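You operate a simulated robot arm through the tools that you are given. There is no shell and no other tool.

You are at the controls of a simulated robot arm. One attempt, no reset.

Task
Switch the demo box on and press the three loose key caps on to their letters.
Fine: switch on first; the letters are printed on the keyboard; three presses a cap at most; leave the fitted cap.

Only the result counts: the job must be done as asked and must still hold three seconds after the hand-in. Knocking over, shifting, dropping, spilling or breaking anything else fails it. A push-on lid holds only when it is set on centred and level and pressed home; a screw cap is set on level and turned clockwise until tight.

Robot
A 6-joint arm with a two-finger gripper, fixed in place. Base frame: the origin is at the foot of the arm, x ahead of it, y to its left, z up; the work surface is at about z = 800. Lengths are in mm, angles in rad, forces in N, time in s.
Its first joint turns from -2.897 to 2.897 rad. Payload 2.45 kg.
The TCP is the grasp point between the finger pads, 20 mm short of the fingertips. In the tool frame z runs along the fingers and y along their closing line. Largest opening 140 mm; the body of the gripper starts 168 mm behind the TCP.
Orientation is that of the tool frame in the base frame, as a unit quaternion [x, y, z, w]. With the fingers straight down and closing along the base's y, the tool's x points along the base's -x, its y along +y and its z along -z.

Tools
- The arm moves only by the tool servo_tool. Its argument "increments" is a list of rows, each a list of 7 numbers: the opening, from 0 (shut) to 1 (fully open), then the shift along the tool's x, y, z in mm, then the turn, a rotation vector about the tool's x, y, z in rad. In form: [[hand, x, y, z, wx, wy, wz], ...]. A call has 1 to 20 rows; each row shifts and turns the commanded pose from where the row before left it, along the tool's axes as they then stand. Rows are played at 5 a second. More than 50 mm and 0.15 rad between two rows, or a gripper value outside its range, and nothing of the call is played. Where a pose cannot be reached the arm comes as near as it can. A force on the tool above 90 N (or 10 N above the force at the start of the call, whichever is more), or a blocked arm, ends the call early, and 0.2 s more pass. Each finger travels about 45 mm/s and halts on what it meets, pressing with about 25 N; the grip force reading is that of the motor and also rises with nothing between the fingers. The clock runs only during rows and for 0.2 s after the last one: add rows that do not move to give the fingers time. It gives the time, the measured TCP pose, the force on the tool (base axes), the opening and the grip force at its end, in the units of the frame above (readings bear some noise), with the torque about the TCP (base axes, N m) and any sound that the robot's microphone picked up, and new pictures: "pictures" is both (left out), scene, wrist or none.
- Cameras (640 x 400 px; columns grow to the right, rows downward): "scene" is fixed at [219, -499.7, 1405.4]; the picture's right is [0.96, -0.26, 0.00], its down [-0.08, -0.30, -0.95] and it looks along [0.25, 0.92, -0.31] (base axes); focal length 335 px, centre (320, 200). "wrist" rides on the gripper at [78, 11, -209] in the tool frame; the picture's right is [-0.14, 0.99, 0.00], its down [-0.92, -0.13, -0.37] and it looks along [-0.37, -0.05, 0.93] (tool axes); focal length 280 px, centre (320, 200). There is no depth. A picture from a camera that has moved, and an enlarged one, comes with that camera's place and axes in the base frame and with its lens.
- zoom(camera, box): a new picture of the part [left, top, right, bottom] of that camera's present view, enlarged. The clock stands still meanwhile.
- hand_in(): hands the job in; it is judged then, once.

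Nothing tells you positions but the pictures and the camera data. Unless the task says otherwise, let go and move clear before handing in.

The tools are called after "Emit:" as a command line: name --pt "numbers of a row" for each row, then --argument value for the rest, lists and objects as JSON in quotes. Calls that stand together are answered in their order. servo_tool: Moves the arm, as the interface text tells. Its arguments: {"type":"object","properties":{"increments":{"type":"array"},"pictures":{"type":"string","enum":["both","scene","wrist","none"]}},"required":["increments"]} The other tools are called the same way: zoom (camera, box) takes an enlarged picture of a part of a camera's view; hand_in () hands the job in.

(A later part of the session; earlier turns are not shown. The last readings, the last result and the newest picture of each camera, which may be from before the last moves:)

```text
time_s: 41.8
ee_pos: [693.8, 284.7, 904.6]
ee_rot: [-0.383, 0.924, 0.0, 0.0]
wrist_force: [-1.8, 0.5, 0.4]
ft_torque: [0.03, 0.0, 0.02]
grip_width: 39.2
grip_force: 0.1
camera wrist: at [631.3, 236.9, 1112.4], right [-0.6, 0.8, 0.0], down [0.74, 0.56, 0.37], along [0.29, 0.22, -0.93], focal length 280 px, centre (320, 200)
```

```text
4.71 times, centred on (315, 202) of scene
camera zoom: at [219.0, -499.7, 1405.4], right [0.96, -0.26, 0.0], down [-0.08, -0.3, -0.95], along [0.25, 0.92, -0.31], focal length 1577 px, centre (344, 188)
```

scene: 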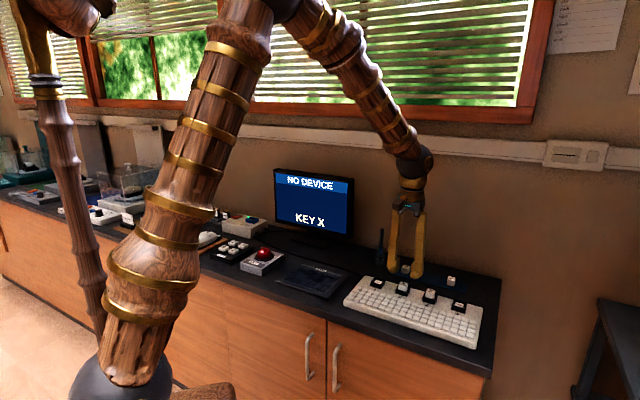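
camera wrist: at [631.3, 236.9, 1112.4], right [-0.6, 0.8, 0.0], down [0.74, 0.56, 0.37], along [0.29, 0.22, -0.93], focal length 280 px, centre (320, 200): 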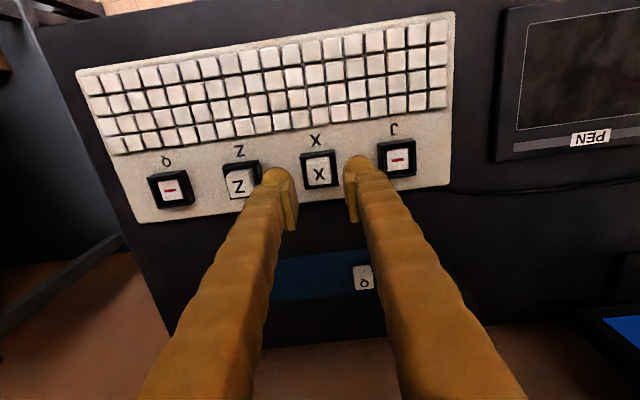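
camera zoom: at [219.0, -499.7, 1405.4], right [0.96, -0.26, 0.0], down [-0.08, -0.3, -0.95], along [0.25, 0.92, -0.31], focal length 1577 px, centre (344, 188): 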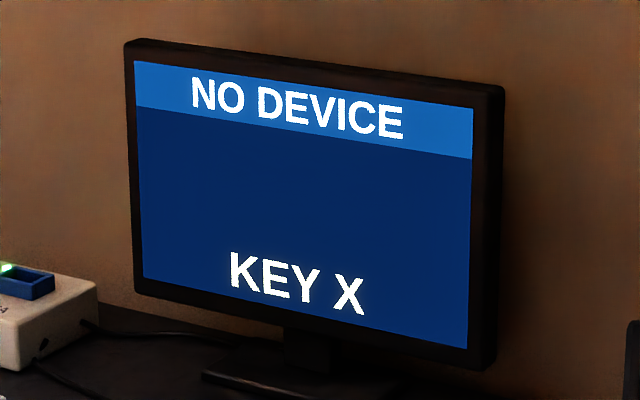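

X is seated and level. Next is the Q cap, about 75 mm to the left of where X lay. I'll move above it and check alignment.

Emit:
servo_tool --pt "0.3 -38.7 8.9 0 0 0 0" --pt "0.3 -38.7 8.9 0 0 0 0" --pt "0.3 -38.7 8.9 0 0 0 0" --pt "0.3 -38.8 8.8 0 0 0 0" --pt "0.3 0 0 22 0 0 0" --pt "0.3 0 0 0 0 0 0" --pt "0.3 0 0 0 0 0 0"

Emit:
zoom --camera "wrist" --box '[296, 145, 344, 190]'

Emit:
zoom --camera "scene" --box '[350, 220, 470, 310]'

```text
time_s: 43.4
ee_pos: [778.6, 420.3, 882.3]
ee_rot: [-0.383, 0.924, 0.001, 0.0]
wrist_force: [-0.1, 0.5, -0.6]
ft_torque: [0.02, -0.01, 0.0]
grip_width: 41.9
grip_force: 0.0
camera wrist: at [715.8, 371.8, 1089.9], right [-0.6, 0.8, 0.0], down [0.74, 0.56, 0.37], along [0.29, 0.22, -0.93], focal length 280 px, centre (320, 200)
```

scene: 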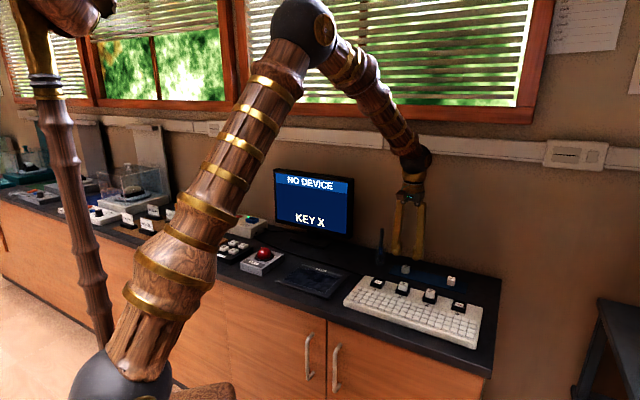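
wrist: 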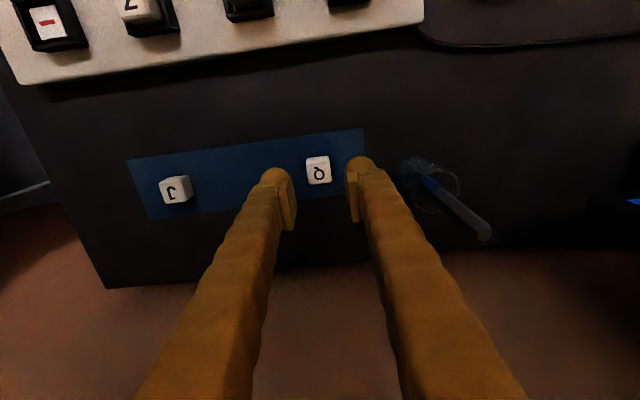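

```text
8.89 times, centred on (320, 168) of wrist
camera zoom: at [715.8, 371.8, 1089.9], right [-0.6, 0.8, 0.0], down [0.74, 0.56, 0.37], along [0.29, 0.22, -0.93], focal length 2492 px, centre (320, 489)
```

zoom: 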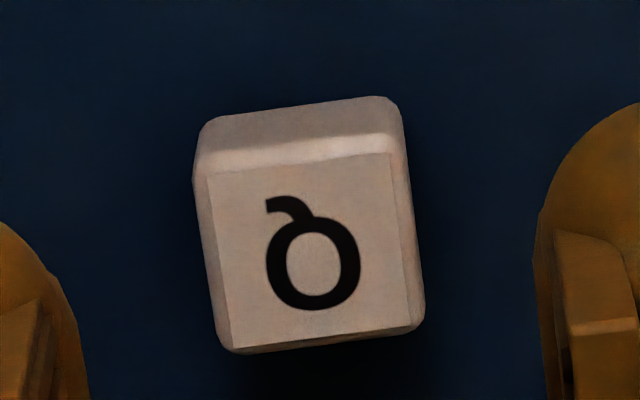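

```text
4.44 times, centred on (410, 265) of scene
camera zoom: at [219.0, -499.7, 1405.4], right [0.96, -0.26, 0.0], down [-0.08, -0.3, -0.95], along [0.25, 0.92, -0.31], focal length 1490 px, centre (-80, -89)
```

zoom: 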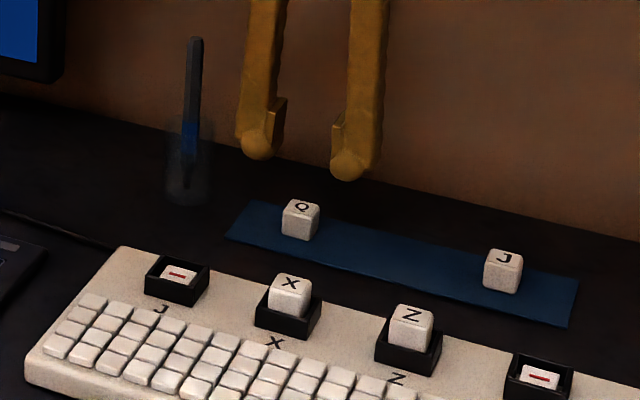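

Q is within 1 mm of the axis. I'll correct, descend and grip it.

Emit:
servo_tool --pt "0.3 -0.3 -0.9 20 0 0 0" --pt "0.3 0 0 18 0 0 0" --pt "0.3 0 0 12.8 0 0 0" --pt "0.3 0 0 0 0 0 0" --pt "0.3 0 0 0 0 0 0" --pt "0.2 0 0 0 0 0 0" --pt "0 0 0 0 0 0 0" --pt "0 0 0 0 0 0 0" --pt "0 0 0 0 0 0 0" --pt "0 0 0 0 0 0 0" --pictures "wrist"

Emit:
zoom --camera "wrist" --box '[260, 145, 380, 220]'

Emit:
zoom --camera "scene" --box '[370, 240, 450, 310]'

```text
time_s: 45.6
ee_pos: [779.9, 417.9, 831.5]
ee_rot: [-0.383, 0.924, 0.0, 0.0]
wrist_force: [0.8, 0.9, -0.5]
ft_torque: [-0.03, -0.01, 0.03]
grip_width: 20.2
grip_force: 25.3
camera wrist: at [717.0, 371.2, 1039.6], right [-0.6, 0.8, 0.0], down [0.74, 0.56, 0.37], along [0.29, 0.22, -0.93], focal length 280 px, centre (320, 200)
```

wrist: 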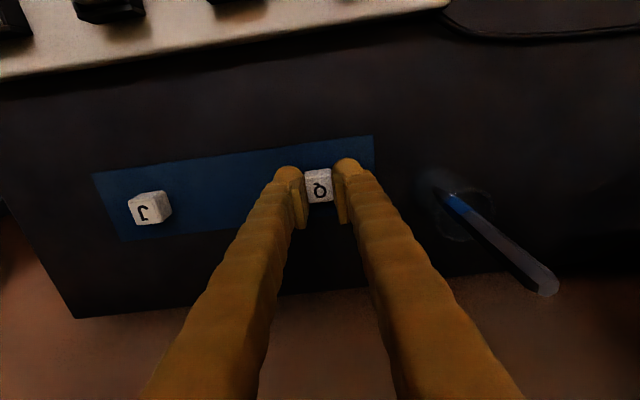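

```text
5.33 times, centred on (320, 182) of wrist
camera zoom: at [717.0, 371.2, 1039.6], right [-0.6, 0.8, 0.0], down [0.74, 0.56, 0.37], along [0.29, 0.22, -0.93], focal length 1495 px, centre (320, 293)
```

zoom: 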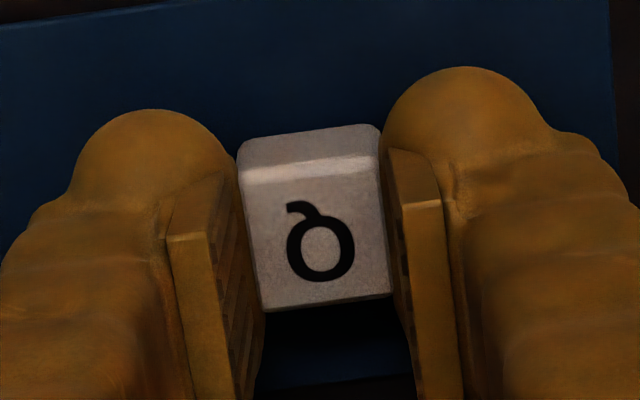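

```text
5.71 times, centred on (410, 275) of scene
camera zoom: at [219.0, -499.7, 1405.4], right [0.96, -0.26, 0.0], down [-0.08, -0.3, -0.95], along [0.25, 0.92, -0.31], focal length 1916 px, centre (-194, -229)
```

zoom: 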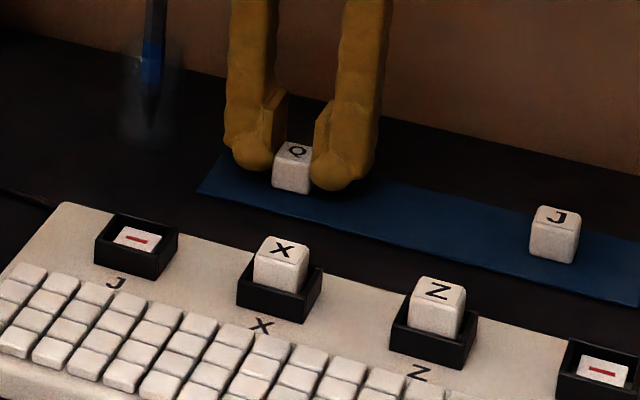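

Q is gripped and centred. I'll lift and carry it towards the Q socket at the right-hand end, stopping short to measure.

Emit:
servo_tool --pt "0 0 0 -10 0 0 0" --pt "0 0 0 -30 0 0 0" --pt "0 0 0 -30 0 0 0" --pt "0 17.9 -32.4 0 0 0 0" --pt "0 17.9 -32.4 0 0 0 0" --pt "0 17.9 -32.4 0 0 0 0" --pt "0 17.9 -32.4 0 0 0 0" --pt "0 17.9 -32.5 0 0 0 0" --pt "0 17.7 -32.5 0 0 0 0" --pt "0 0 0 0 0 0 0" --pt "0 0 0 0 0 0 0"

Emit:
zoom --camera "wrist" --box '[285, 95, 340, 150]'

Emit:
zoom --camera "wrist" --box '[290, 160, 350, 215]'

```text
time_s: 48.0
ee_pos: [840.8, 205.0, 902.0]
ee_rot: [-0.383, 0.924, -0.001, 0.0]
wrist_force: [0.5, -0.3, 0.0]
ft_torque: [-0.02, 0.0, 0.0]
grip_width: 20.0
grip_force: 24.9
camera wrist: at [778.9, 158.3, 1109.6], right [-0.6, 0.8, 0.0], down [0.74, 0.56, 0.37], along [0.29, 0.22, -0.93], focal length 280 px, centre (320, 200)
```

scene: 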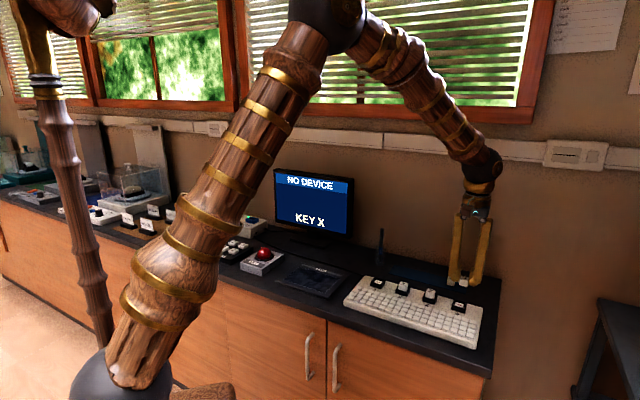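
wrist: 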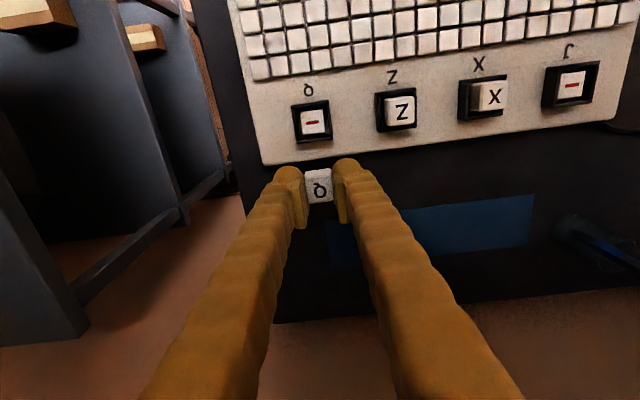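

```text
7.27 times, centred on (312, 122) of wrist
camera zoom: at [778.9, 158.3, 1109.6], right [-0.6, 0.8, 0.0], down [0.74, 0.56, 0.37], along [0.29, 0.22, -0.93], focal length 2039 px, centre (374, 764)
```

zoom: 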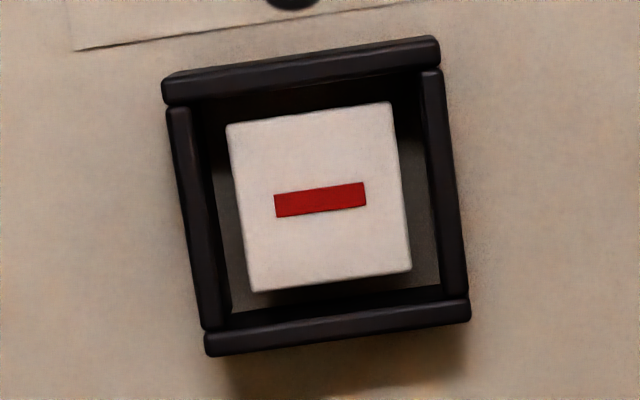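

```text
7.27 times, centred on (320, 188) of wrist
camera zoom: at [778.9, 158.3, 1109.6], right [-0.6, 0.8, 0.0], down [0.74, 0.56, 0.37], along [0.29, 0.22, -0.93], focal length 2039 px, centre (320, 291)
```

zoom: 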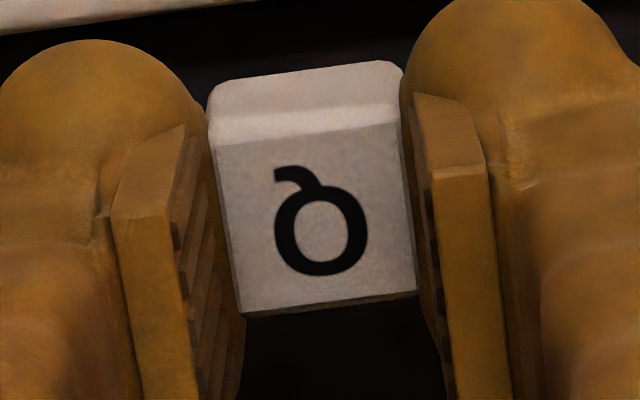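

The Q socket is 47.4 mm ahead and nearly in line. I'll move over it and lower to just touching.

Emit:
servo_tool --pt "0 24 -0.2 0 0 0 0" --pt "0 23.3 -0.1 0 0 0 0" --pt "0 0 0 0 0 0 0" --pt "0 0 0 12 0 0 0" --pt "0 0 0 10 0 0 0" --pt "0 0 0 8 0 0 0" --pt "0 0 0 4 0 0 0" --pt "0 0 0 0 0 0 0" --pt "0 0 0 0 0 0 0"

Emit:
zoom --camera "wrist" --box '[270, 140, 430, 220]'

Emit:
zoom --camera "scene" --box '[420, 270, 480, 320]'

```text
time_s: 50.0
ee_pos: [809.4, 171.2, 868.2]
ee_rot: [-0.383, 0.924, 0.0, 0.0]
wrist_force: [0.0, 0.0, -1.0]
ft_torque: [0.0, -0.01, 0.01]
grip_width: 20.0
grip_force: 24.7
camera wrist: at [746.3, 123.4, 1075.8], right [-0.6, 0.8, 0.0], down [0.74, 0.56, 0.37], along [0.29, 0.22, -0.93], focal length 280 px, centre (320, 200)
```

scene: 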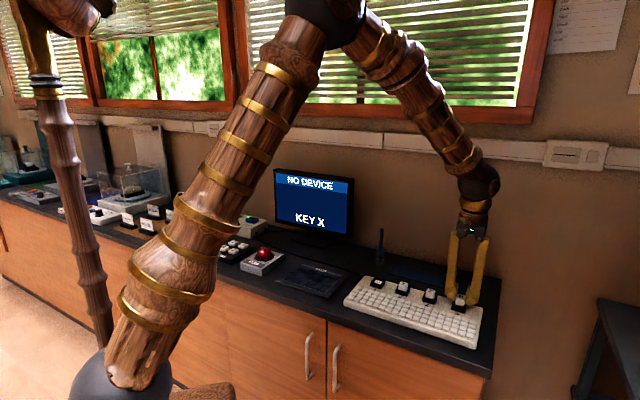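
wrist: 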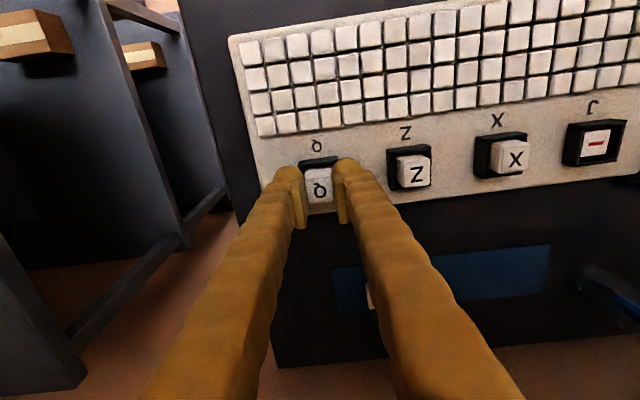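

```text
4.00 times, centred on (350, 180) of wrist
camera zoom: at [746.3, 123.4, 1075.8], right [-0.6, 0.8, 0.0], down [0.74, 0.56, 0.37], along [0.29, 0.22, -0.93], focal length 1122 px, centre (200, 280)
```

zoom: 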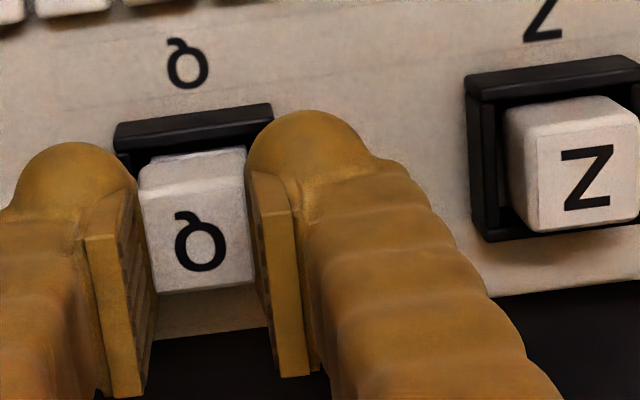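

```text
8.00 times, centred on (450, 295) of scene
camera zoom: at [219.0, -499.7, 1405.4], right [0.96, -0.26, 0.0], down [-0.08, -0.3, -0.95], along [0.25, 0.92, -0.31], focal length 2682 px, centre (-720, -560)
```

zoom: 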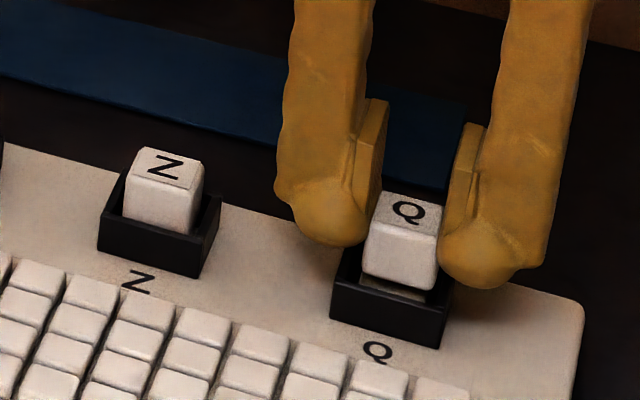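

The Q cap is aligned above its stem. I'll lower it the last few millimetres.

Emit:
servo_tool --pt "0 0 0 2.5 0 0 0" --pt "0 0 0 2.5 0 0 0" --pt "0 0 0 2 0 0 0" --pt "0 0 0 0 0 0 0" --pt "0 0 0 0 0 0 0" --pictures "none"

Emit:
zoom --camera "scene" --box '[420, 270, 480, 320]'

```text
time_s: 51.2
ee_pos: [809.0, 171.1, 861.3]
ee_rot: [-0.382, 0.924, 0.0, 0.0]
wrist_force: [0.2, 0.6, -0.1]
ft_torque: [0.0, 0.03, 0.0]
grip_width: 20.1
grip_force: 25.3
```

```text
8.00 times, centred on (450, 295) of scene
camera zoom: at [219.0, -499.7, 1405.4], right [0.96, -0.26, 0.0], down [-0.08, -0.3, -0.95], along [0.25, 0.92, -0.31], focal length 2682 px, centre (-720, -560)
```

zoom: 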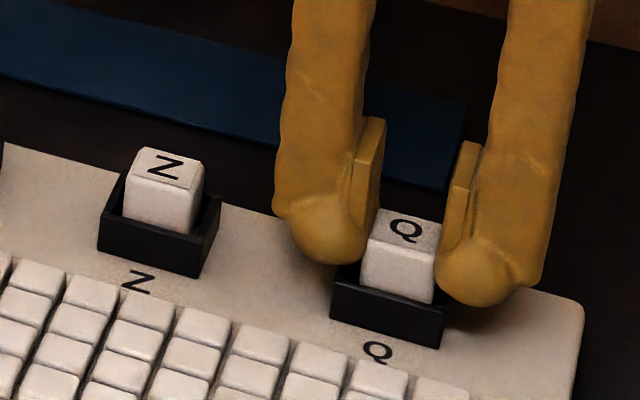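

Emit:
servo_tool --pt "0 0 0 0.7 0 0 0" --pt "0 0 0 0 0 0 0" --pt "0.18 0 0 0 0 0 0" --pt "0.25 0 0 0 0 0 0" --pt "0.28 0 0 0 0 0 0" --pt "0.28 0 0 -10 0 0 0" --pt "0.28 0 0 -20 0 0 0" --pt "0.28 0 0 -10 0 0 0" --pt "0.28 0 0 0 0 0 0"

Emit:
zoom --camera "wrist" --box '[295, 145, 345, 200]'

Emit:
zoom --camera "scene" --box '[445, 290, 475, 315]'

```text
time_s: 53.2
ee_pos: [808.7, 171.0, 901.7]
ee_rot: [-0.383, 0.924, 0.0, 0.0]
wrist_force: [0.1, -0.4, 0.1]
ft_torque: [0.02, -0.01, 0.01]
grip_width: 39.1
grip_force: 0.0
camera wrist: at [746.0, 123.5, 1108.4], right [-0.6, 0.8, 0.0], down [0.74, 0.56, 0.37], along [0.29, 0.22, -0.93], focal length 280 px, centre (320, 200)
```

scene: 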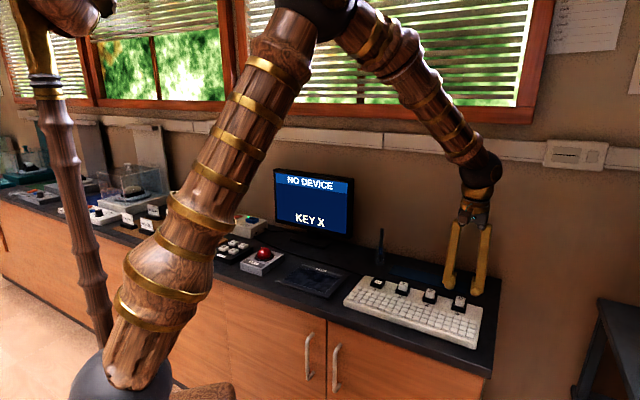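
wrist: 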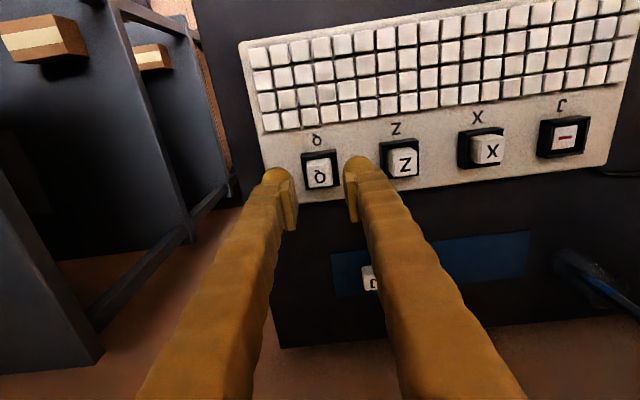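

```text
7.27 times, centred on (320, 172) of wrist
camera zoom: at [746.0, 123.5, 1108.4], right [-0.6, 0.8, 0.0], down [0.74, 0.56, 0.37], along [0.29, 0.22, -0.93], focal length 2039 px, centre (320, 400)
```

zoom: 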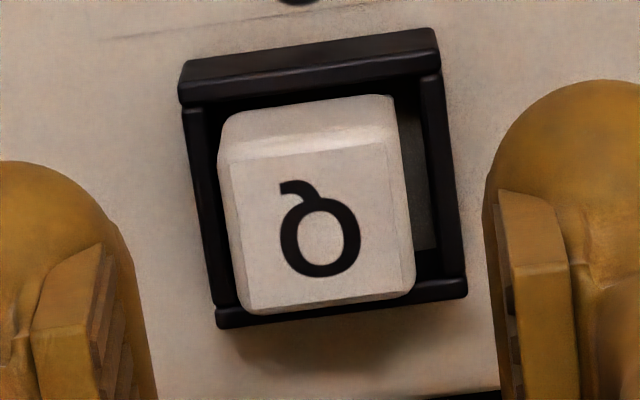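

```text
16.00 times, centred on (460, 302) of scene
camera zoom: at [219.0, -499.7, 1405.4], right [0.96, -0.26, 0.0], down [-0.08, -0.3, -0.95], along [0.25, 0.92, -0.31], focal length 5363 px, centre (-1920, -1440)
```

zoom: 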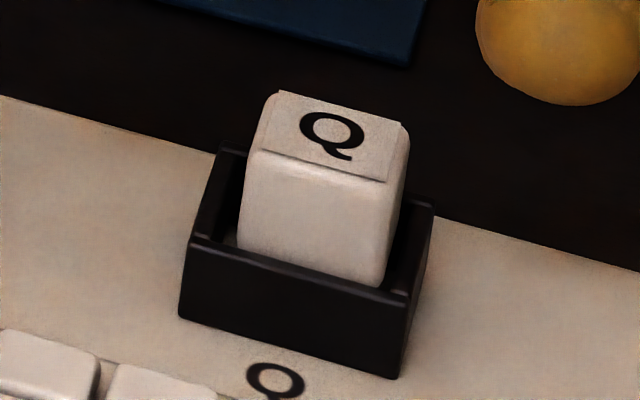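

Q sits level and centred on its stem. I'll close the fingers and press it straight down the same way.

Emit:
servo_tool --pt "0 0 0 0 0 0 0" --pt "0 0 0 0 0 0 0" --pt "0 0 0 0 0 0 0" --pt "0 0 0 10 0 0 0" --pt "0 0 0 10 0 0 0" --pt "0 0 0 3 0 0 0" --pt "0 0 0 0 0 0 0" --pictures "none"

Emit:
zoom --camera "scene" --box '[440, 270, 480, 315]'

Emit:
zoom --camera "wrist" --box '[260, 130, 380, 220]'

```text
time_s: 54.8
ee_pos: [808.8, 172.1, 878.9]
ee_rot: [-0.383, 0.924, -0.001, 0.0]
wrist_force: [-0.3, 0.7, 0.3]
ft_torque: [-0.04, -0.03, 0.02]
grip_width: 0.2
grip_force: 24.8
```

```text
8.89 times, centred on (460, 292) of scene
camera zoom: at [219.0, -499.7, 1405.4], right [0.96, -0.26, 0.0], down [-0.08, -0.3, -0.95], along [0.25, 0.92, -0.31], focal length 2980 px, centre (-924, -622)
```

zoom: 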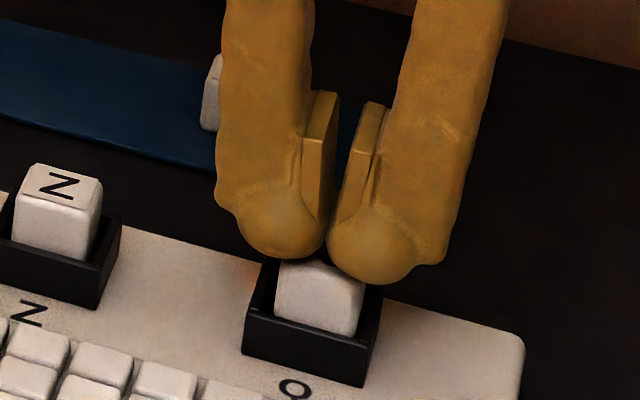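

```text
4.44 times, centred on (320, 175) of wrist
camera zoom: at [745.9, 123.9, 1084.7], right [-0.6, 0.8, 0.0], down [0.74, 0.56, 0.37], along [0.29, 0.22, -0.93], focal length 1246 px, centre (320, 311)
```

zoom: 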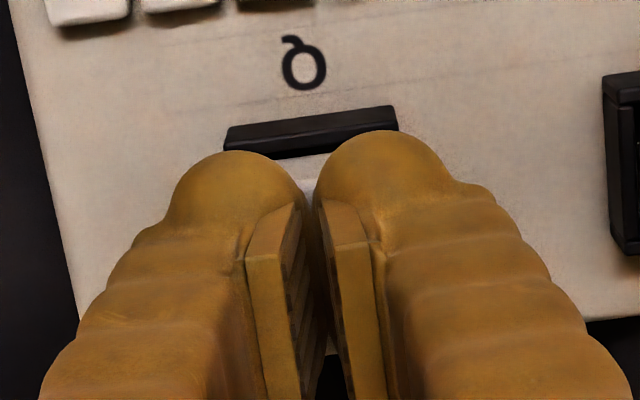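

Emit:
servo_tool --pt "0 0 0 1.5 0 0 0" --pt "0 0 0 1.5 0 0 0" --pt "0 0 0 1.5 0 0 0" --pt "0 0 0 1.5 0 0 0" --pt "0 0 0 1.5 0 0 0" --pt "0 0 0 1 0 0 0" --pt "0 0 0 0 0 0 0" --pictures "none"

Emit:
zoom --camera "scene" --box '[440, 270, 480, 315]'

```text
time_s: 56.4
ee_pos: [808.5, 171.2, 868.5]
ee_rot: [-0.382, 0.924, 0.001, -0.001]
wrist_force: [-0.2, 0.4, 1.9]
ft_torque: [0.0, -0.03, 0.01]
grip_width: 6.2
grip_force: 25.1
```

```text
8.89 times, centred on (460, 292) of scene
camera zoom: at [219.0, -499.7, 1405.4], right [0.96, -0.26, 0.0], down [-0.08, -0.3, -0.95], along [0.25, 0.92, -0.31], focal length 2980 px, centre (-924, -622)
```

zoom: 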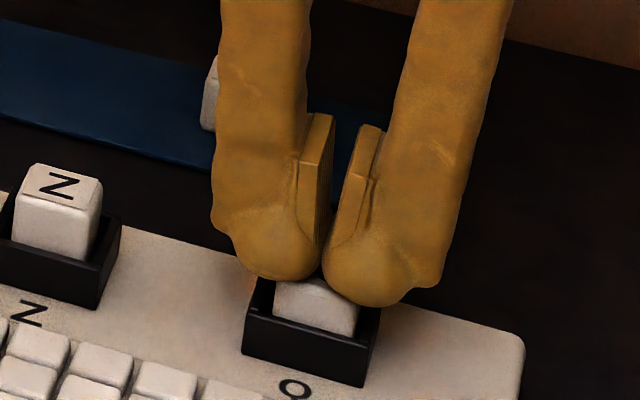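

The behaviour matches X so far. I'll continue the press down to the stop.

Emit:
servo_tool --pt "0 0 0 1 0 0 0" --pt "0 0 0 1 0 0 0" --pt "0 0 0 1 0 0 0" --pt "0 0 0 1 0 0 0" --pt "0 0 0 1 0 0 0" --pt "0 0 0 1 0 0 0" --pt "0 0 0 0 0 0 0" --pictures "none"

```text
time_s: 58.0
ee_pos: [808.5, 169.5, 863.7]
ee_rot: [-0.383, 0.924, 0.0, 0.0]
wrist_force: [0.1, 1.2, 14.6]
ft_torque: [0.03, -0.01, 0.0]
grip_width: 6.0
grip_force: 25.3
```

Emit:
servo_tool --pt "0 0 0 1 0 0 0" --pt "0 0 0 1 0 0 0" --pt "0 0 0 1 0 0 0" --pt "0 0 0 0 0 0 0" --pictures "none"

Emit:
zoom --camera "scene" --box '[440, 270, 480, 315]'

```text
time_s: 59.0
ee_pos: [809.3, 171.7, 861.5]
ee_rot: [-0.382, 0.924, -0.001, 0.0]
wrist_force: [-2.4, 0.4, 54.6]
ft_torque: [-0.02, 0.1, -0.03]
grip_width: 6.3
grip_force: 25.5
```

```text
8.89 times, centred on (460, 292) of scene
camera zoom: at [219.0, -499.7, 1405.4], right [0.96, -0.26, 0.0], down [-0.08, -0.3, -0.95], along [0.25, 0.92, -0.31], focal length 2980 px, centre (-924, -622)
```

zoom: 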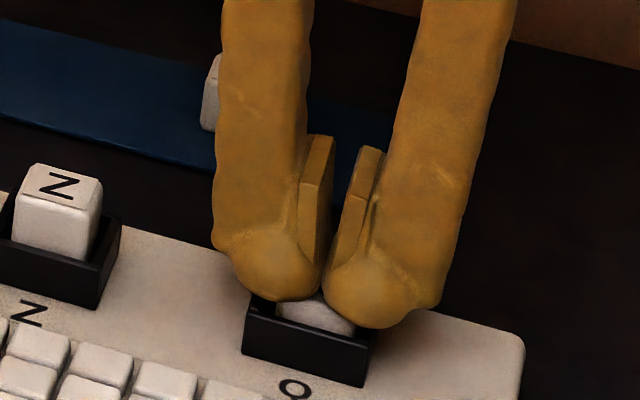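

54.6 N, the same as on X. I'll lift off and check the seat and the monitor.

Emit:
servo_tool --pt "0 0 0 -5 0 0 0" --pt "0 0 0 -10 0 0 0" --pt "0 0 0 -20 0 0 0" --pt "0.28 0 0 -10 0 0 0" --pt "0.28 0 0 0 0 0 0" --pt "0.28 0 0 0 0 0 0"

Emit:
zoom --camera "scene" --box '[445, 290, 475, 315]'

Emit:
zoom --camera "wrist" --box '[295, 145, 345, 200]'

Emit:
zoom --camera "scene" --box '[265, 160, 365, 245]'

```text
time_s: 60.4
ee_pos: [809.2, 170.2, 904.4]
ee_rot: [-0.382, 0.924, 0.0, 0.001]
wrist_force: [-0.3, 0.4, -0.9]
ft_torque: [0.0, 0.0, 0.02]
grip_width: 39.1
grip_force: 0.1
camera wrist: at [746.6, 123.8, 1112.3], right [-0.6, 0.8, 0.0], down [0.74, 0.56, 0.37], along [0.29, 0.22, -0.93], focal length 280 px, centre (320, 200)
```

scene: 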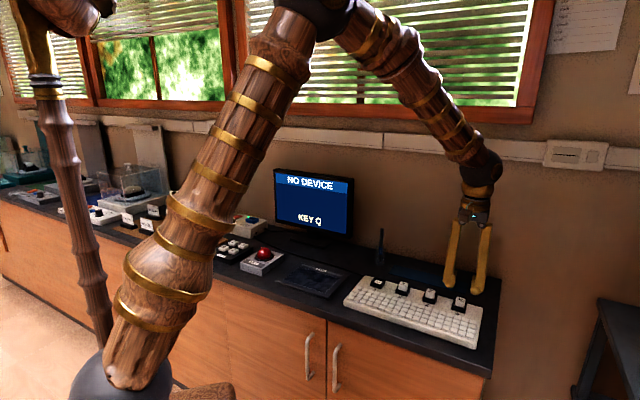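
wrist: 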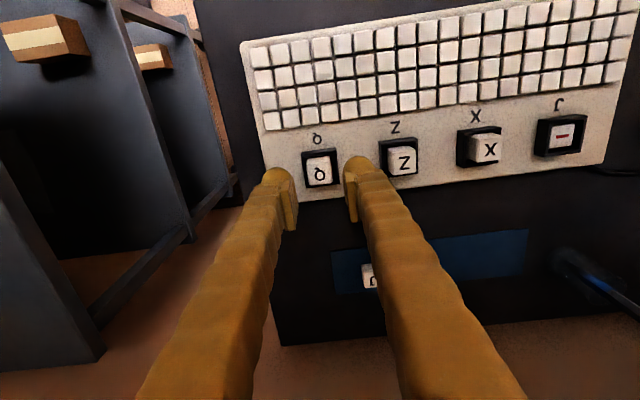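

```text
16.00 times, centred on (460, 302) of scene
camera zoom: at [219.0, -499.7, 1405.4], right [0.96, -0.26, 0.0], down [-0.08, -0.3, -0.95], along [0.25, 0.92, -0.31], focal length 5363 px, centre (-1920, -1440)
```

zoom: 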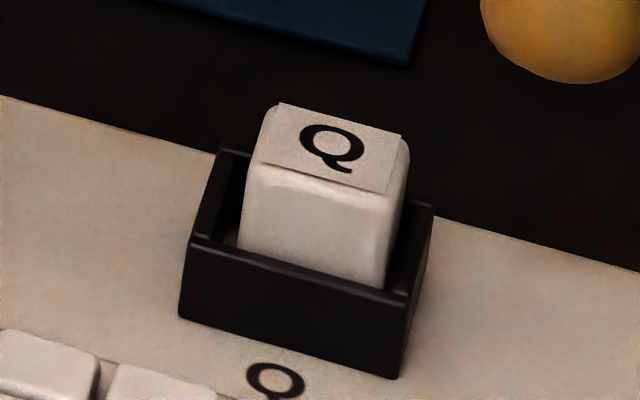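

```text
7.27 times, centred on (320, 172) of wrist
camera zoom: at [746.6, 123.8, 1112.3], right [-0.6, 0.8, 0.0], down [0.74, 0.56, 0.37], along [0.29, 0.22, -0.93], focal length 2039 px, centre (320, 400)
```

zoom: 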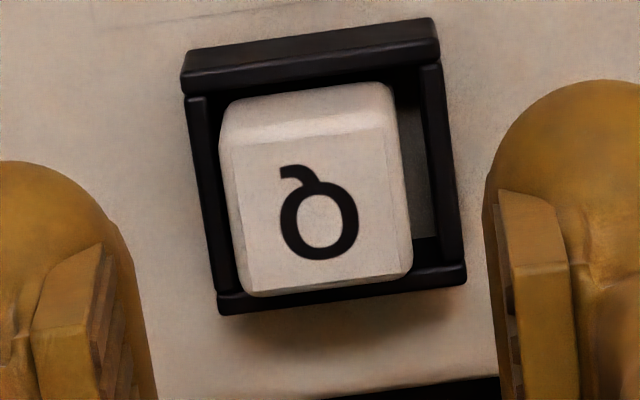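

```text
4.71 times, centred on (315, 202) of scene
camera zoom: at [219.0, -499.7, 1405.4], right [0.96, -0.26, 0.0], down [-0.08, -0.3, -0.95], along [0.25, 0.92, -0.31], focal length 1577 px, centre (344, 188)
```

zoom: 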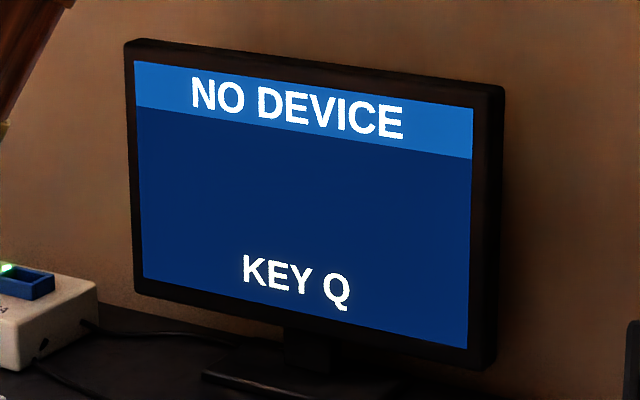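

The monitor shows "KEY Q", and Q sits level at the same height as Z. Last is J: I'll move above the J cap.

Emit:
servo_tool --pt "0.3 -38.6 11.3 0 0 0 0" --pt "0.3 -38.6 11.3 0 0 0 0" --pt "0.3 -38.6 11.3 0 0 0 0" --pt "0.3 -38.6 11.2 0 0 0 0" --pt "0.3 0 0 22 0 0 0" --pt "0.3 0 0 0 0 0 0" --pt "0.3 0 0 0 0 0 0"

Emit:
zoom --camera "wrist" --box '[296, 145, 344, 190]'

Emit:
zoom --camera "scene" --box '[390, 220, 480, 310]'

```text
time_s: 62.0
ee_pos: [886.2, 311.0, 883.5]
ee_rot: [-0.383, 0.924, 0.0, 0.0]
wrist_force: [-0.2, 1.0, -1.1]
ft_torque: [-0.01, 0.0, -0.01]
grip_width: 42.2
grip_force: 0.1
camera wrist: at [823.0, 264.1, 1090.7], right [-0.6, 0.8, 0.0], down [0.74, 0.56, 0.37], along [0.29, 0.22, -0.93], focal length 280 px, centre (320, 200)
```

scene: 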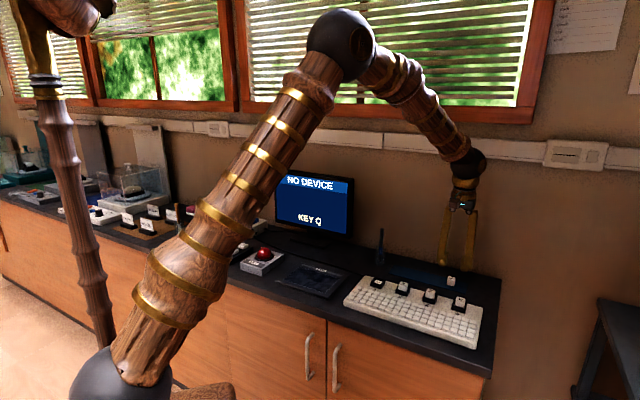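
wrist: 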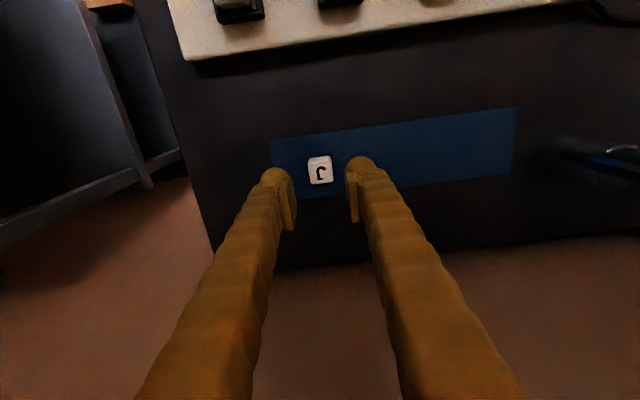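

```text
8.89 times, centred on (320, 168) of wrist
camera zoom: at [823.0, 264.1, 1090.7], right [-0.6, 0.8, 0.0], down [0.74, 0.56, 0.37], along [0.29, 0.22, -0.93], focal length 2492 px, centre (320, 489)
```

zoom: 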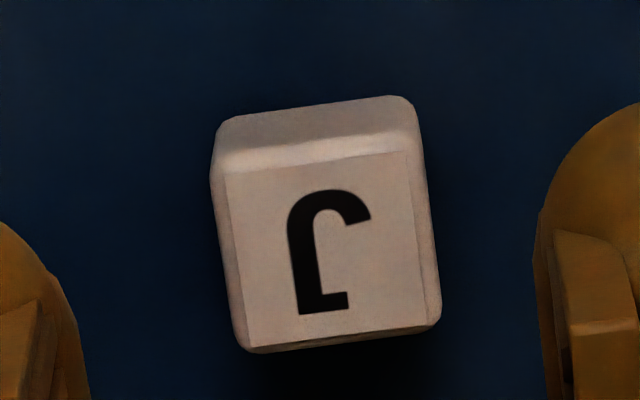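

```text
4.44 times, centred on (435, 265) of scene
camera zoom: at [219.0, -499.7, 1405.4], right [0.96, -0.26, 0.0], down [-0.08, -0.3, -0.95], along [0.25, 0.92, -0.31], focal length 1490 px, centre (-191, -89)
```

zoom: 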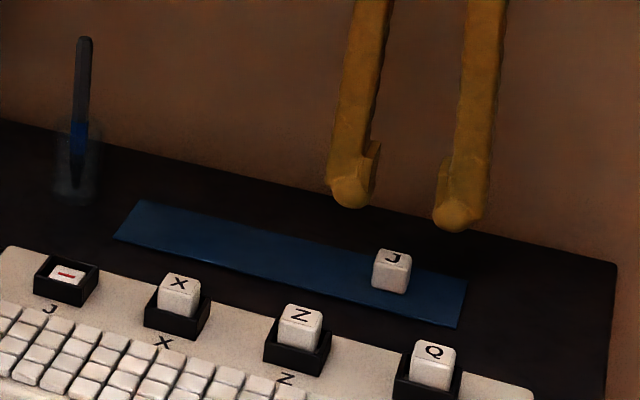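

J is within 1 mm. I'll correct, descend and grip.

Emit:
servo_tool --pt "0.3 -0.3 0.9 20 0 0 0" --pt "0.3 0 0 18 0 0 0" --pt "0.3 0 0 12.8 0 0 0" --pt "0.3 0 0 0 0 0 0" --pt "0.3 0 0 0 0 0 0" --pt "0.2 0 0 0 0 0 0" --pt "0 0 0 0 0 0 0" --pt "0 0 0 0 0 0 0" --pt "0 0 0 0 0 0 0" --pt "0 0 0 0 0 0 0" --pictures "wrist"

Emit:
zoom --camera "wrist" --box '[260, 145, 380, 220]'

Emit:
zoom --camera "scene" --box '[400, 240, 480, 310]'

```text
time_s: 64.2
ee_pos: [884.8, 313.8, 830.6]
ee_rot: [-0.383, 0.924, 0.0, 0.0]
wrist_force: [0.1, 0.6, -0.5]
ft_torque: [-0.02, -0.02, -0.02]
grip_width: 19.9
grip_force: 25.0
camera wrist: at [822.2, 265.5, 1040.0], right [-0.6, 0.8, 0.0], down [0.74, 0.56, 0.37], along [0.29, 0.22, -0.93], focal length 280 px, centre (320, 200)
```

wrist: 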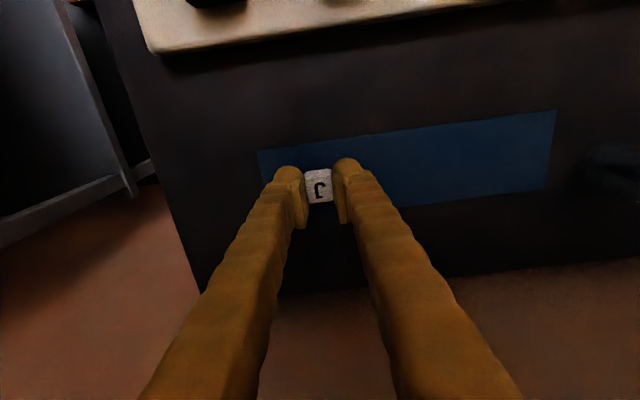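

```text
5.33 times, centred on (320, 182) of wrist
camera zoom: at [822.2, 265.5, 1040.0], right [-0.6, 0.8, 0.0], down [0.74, 0.56, 0.37], along [0.29, 0.22, -0.93], focal length 1495 px, centre (320, 293)
```

zoom: 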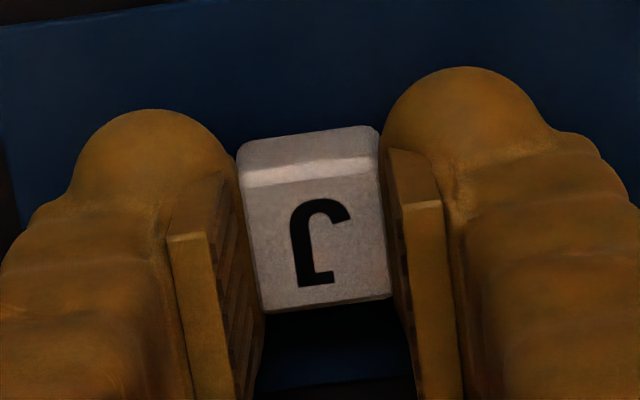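

```text
5.71 times, centred on (440, 275) of scene
camera zoom: at [219.0, -499.7, 1405.4], right [0.96, -0.26, 0.0], down [-0.08, -0.3, -0.95], along [0.25, 0.92, -0.31], focal length 1916 px, centre (-366, -229)
```

zoom: 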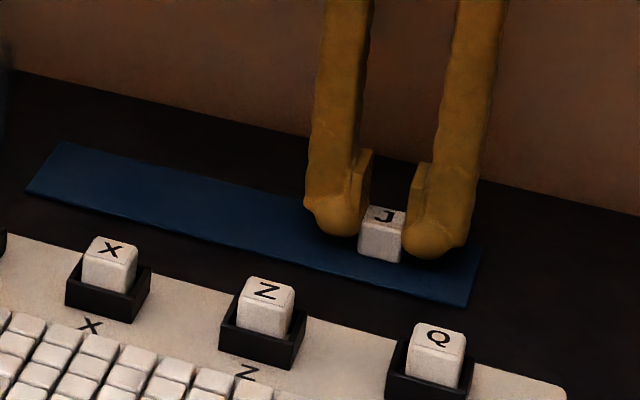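

J is gripped and centred. I'll lift and carry it to the J socket, stopping short to measure.

Emit:
servo_tool --pt "0 0 0 -10 0 0 0" --pt "0 0 0 -30 0 0 0" --pt "0 0 0 -30 0 0 0" --pt "0 17.9 32.4 0 0 0 0" --pt "0 17.9 32.4 0 0 0 0" --pt "0 17.9 32.4 0 0 0 0" --pt "0 17.9 32.4 0 0 0 0" --pt "0 17.9 32.4 0 0 0 0" --pt "0 17.9 32.3 0 0 0 0" --pt "0 0 0 0 0 0 0" --pt "0 0 0 0 0 0 0"

Emit:
zoom --camera "wrist" --box '[285, 95, 340, 150]'

Emit:
zoom --camera "wrist" --box '[290, 160, 350, 215]'

```text
time_s: 66.6
ee_pos: [670.4, 376.5, 901.9]
ee_rot: [-0.383, 0.924, -0.001, 0.0]
wrist_force: [0.2, -0.6, 0.3]
ft_torque: [0.03, -0.03, 0.02]
grip_width: 20.1
grip_force: 24.9
camera wrist: at [608.8, 328.4, 1109.9], right [-0.6, 0.8, 0.0], down [0.74, 0.56, 0.37], along [0.29, 0.22, -0.93], focal length 280 px, centre (320, 200)
```

scene: 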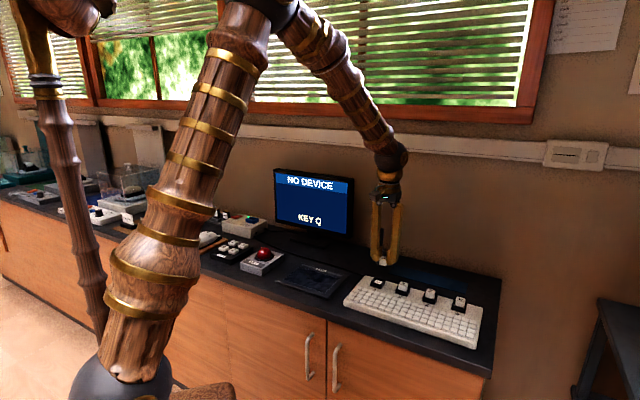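
wrist: 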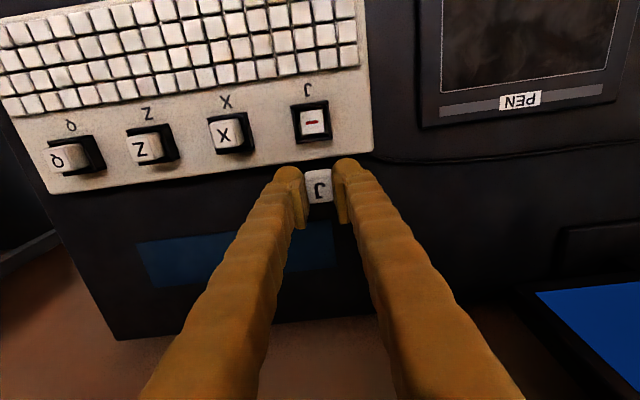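

```text
7.27 times, centred on (312, 122) of wrist
camera zoom: at [608.8, 328.4, 1109.9], right [-0.6, 0.8, 0.0], down [0.74, 0.56, 0.37], along [0.29, 0.22, -0.93], focal length 2039 px, centre (374, 764)
```

zoom: 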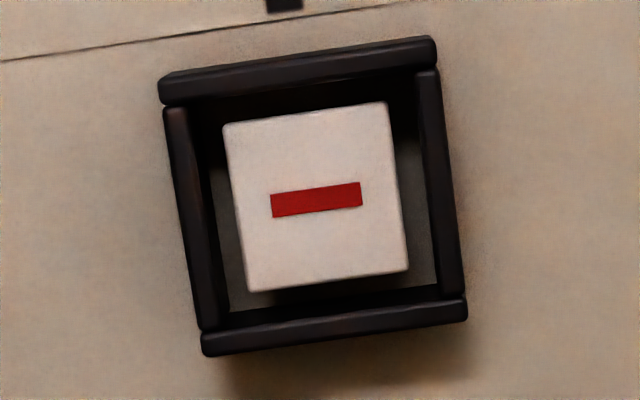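

```text
7.27 times, centred on (320, 188) of wrist
camera zoom: at [608.8, 328.4, 1109.9], right [-0.6, 0.8, 0.0], down [0.74, 0.56, 0.37], along [0.29, 0.22, -0.93], focal length 2039 px, centre (320, 291)
```

zoom: 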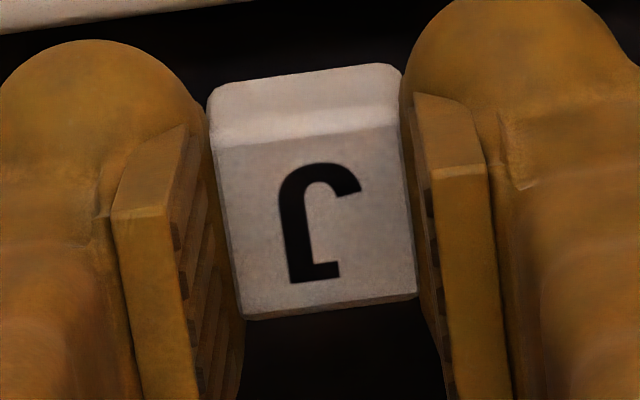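

The J socket is 47.6 mm ahead and 0.8 mm sideways. I'll move over it and lower.

Emit:
servo_tool --pt "0 24 -0.4 0 0 0 0" --pt "0 23.6 -0.4 0 0 0 0" --pt "0 0 0 0 0 0 0" --pt "0 0 0 12 0 0 0" --pt "0 0 0 10 0 0 0" --pt "0 0 0 8 0 0 0" --pt "0 0 0 4 0 0 0" --pt "0 0 0 0 0 0 0" --pt "0 0 0 0 0 0 0"

Emit:
zoom --camera "wrist" --box '[230, 140, 390, 220]'

Emit:
zoom --camera "scene" --box '[350, 250, 420, 300]'

```text
time_s: 68.6
ee_pos: [638.2, 340.0, 868.3]
ee_rot: [-0.383, 0.924, 0.001, 0.001]
wrist_force: [-0.2, -0.1, 0.1]
ft_torque: [-0.03, 0.0, -0.04]
grip_width: 20.2
grip_force: 25.2
camera wrist: at [575.7, 293.3, 1075.9], right [-0.6, 0.8, 0.0], down [0.74, 0.56, 0.37], along [0.29, 0.22, -0.93], focal length 280 px, centre (320, 200)
```

scene: 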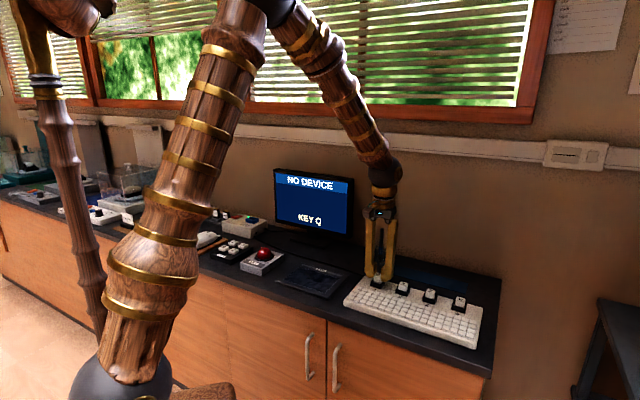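
wrist: 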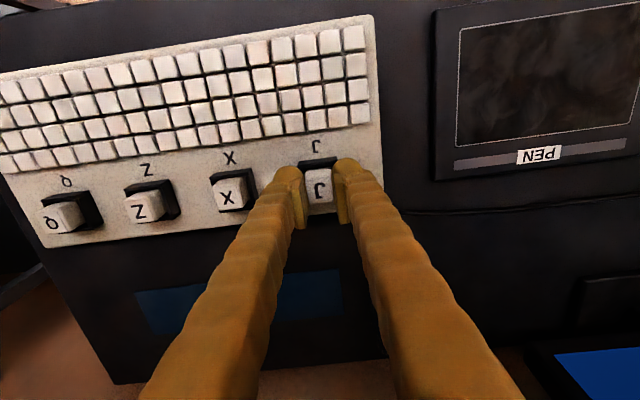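

```text
4.00 times, centred on (310, 180) of wrist
camera zoom: at [575.7, 293.3, 1075.9], right [-0.6, 0.8, 0.0], down [0.74, 0.56, 0.37], along [0.29, 0.22, -0.93], focal length 1122 px, centre (360, 280)
```

zoom: 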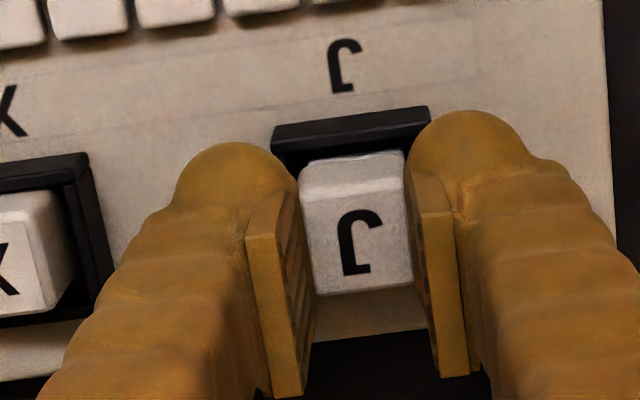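

```text
8.00 times, centred on (385, 275) of scene
camera zoom: at [219.0, -499.7, 1405.4], right [0.96, -0.26, 0.0], down [-0.08, -0.3, -0.95], along [0.25, 0.92, -0.31], focal length 2682 px, centre (-200, -400)
```

zoom: 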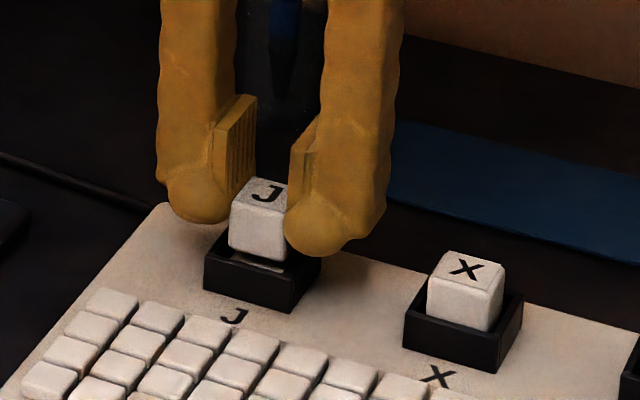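

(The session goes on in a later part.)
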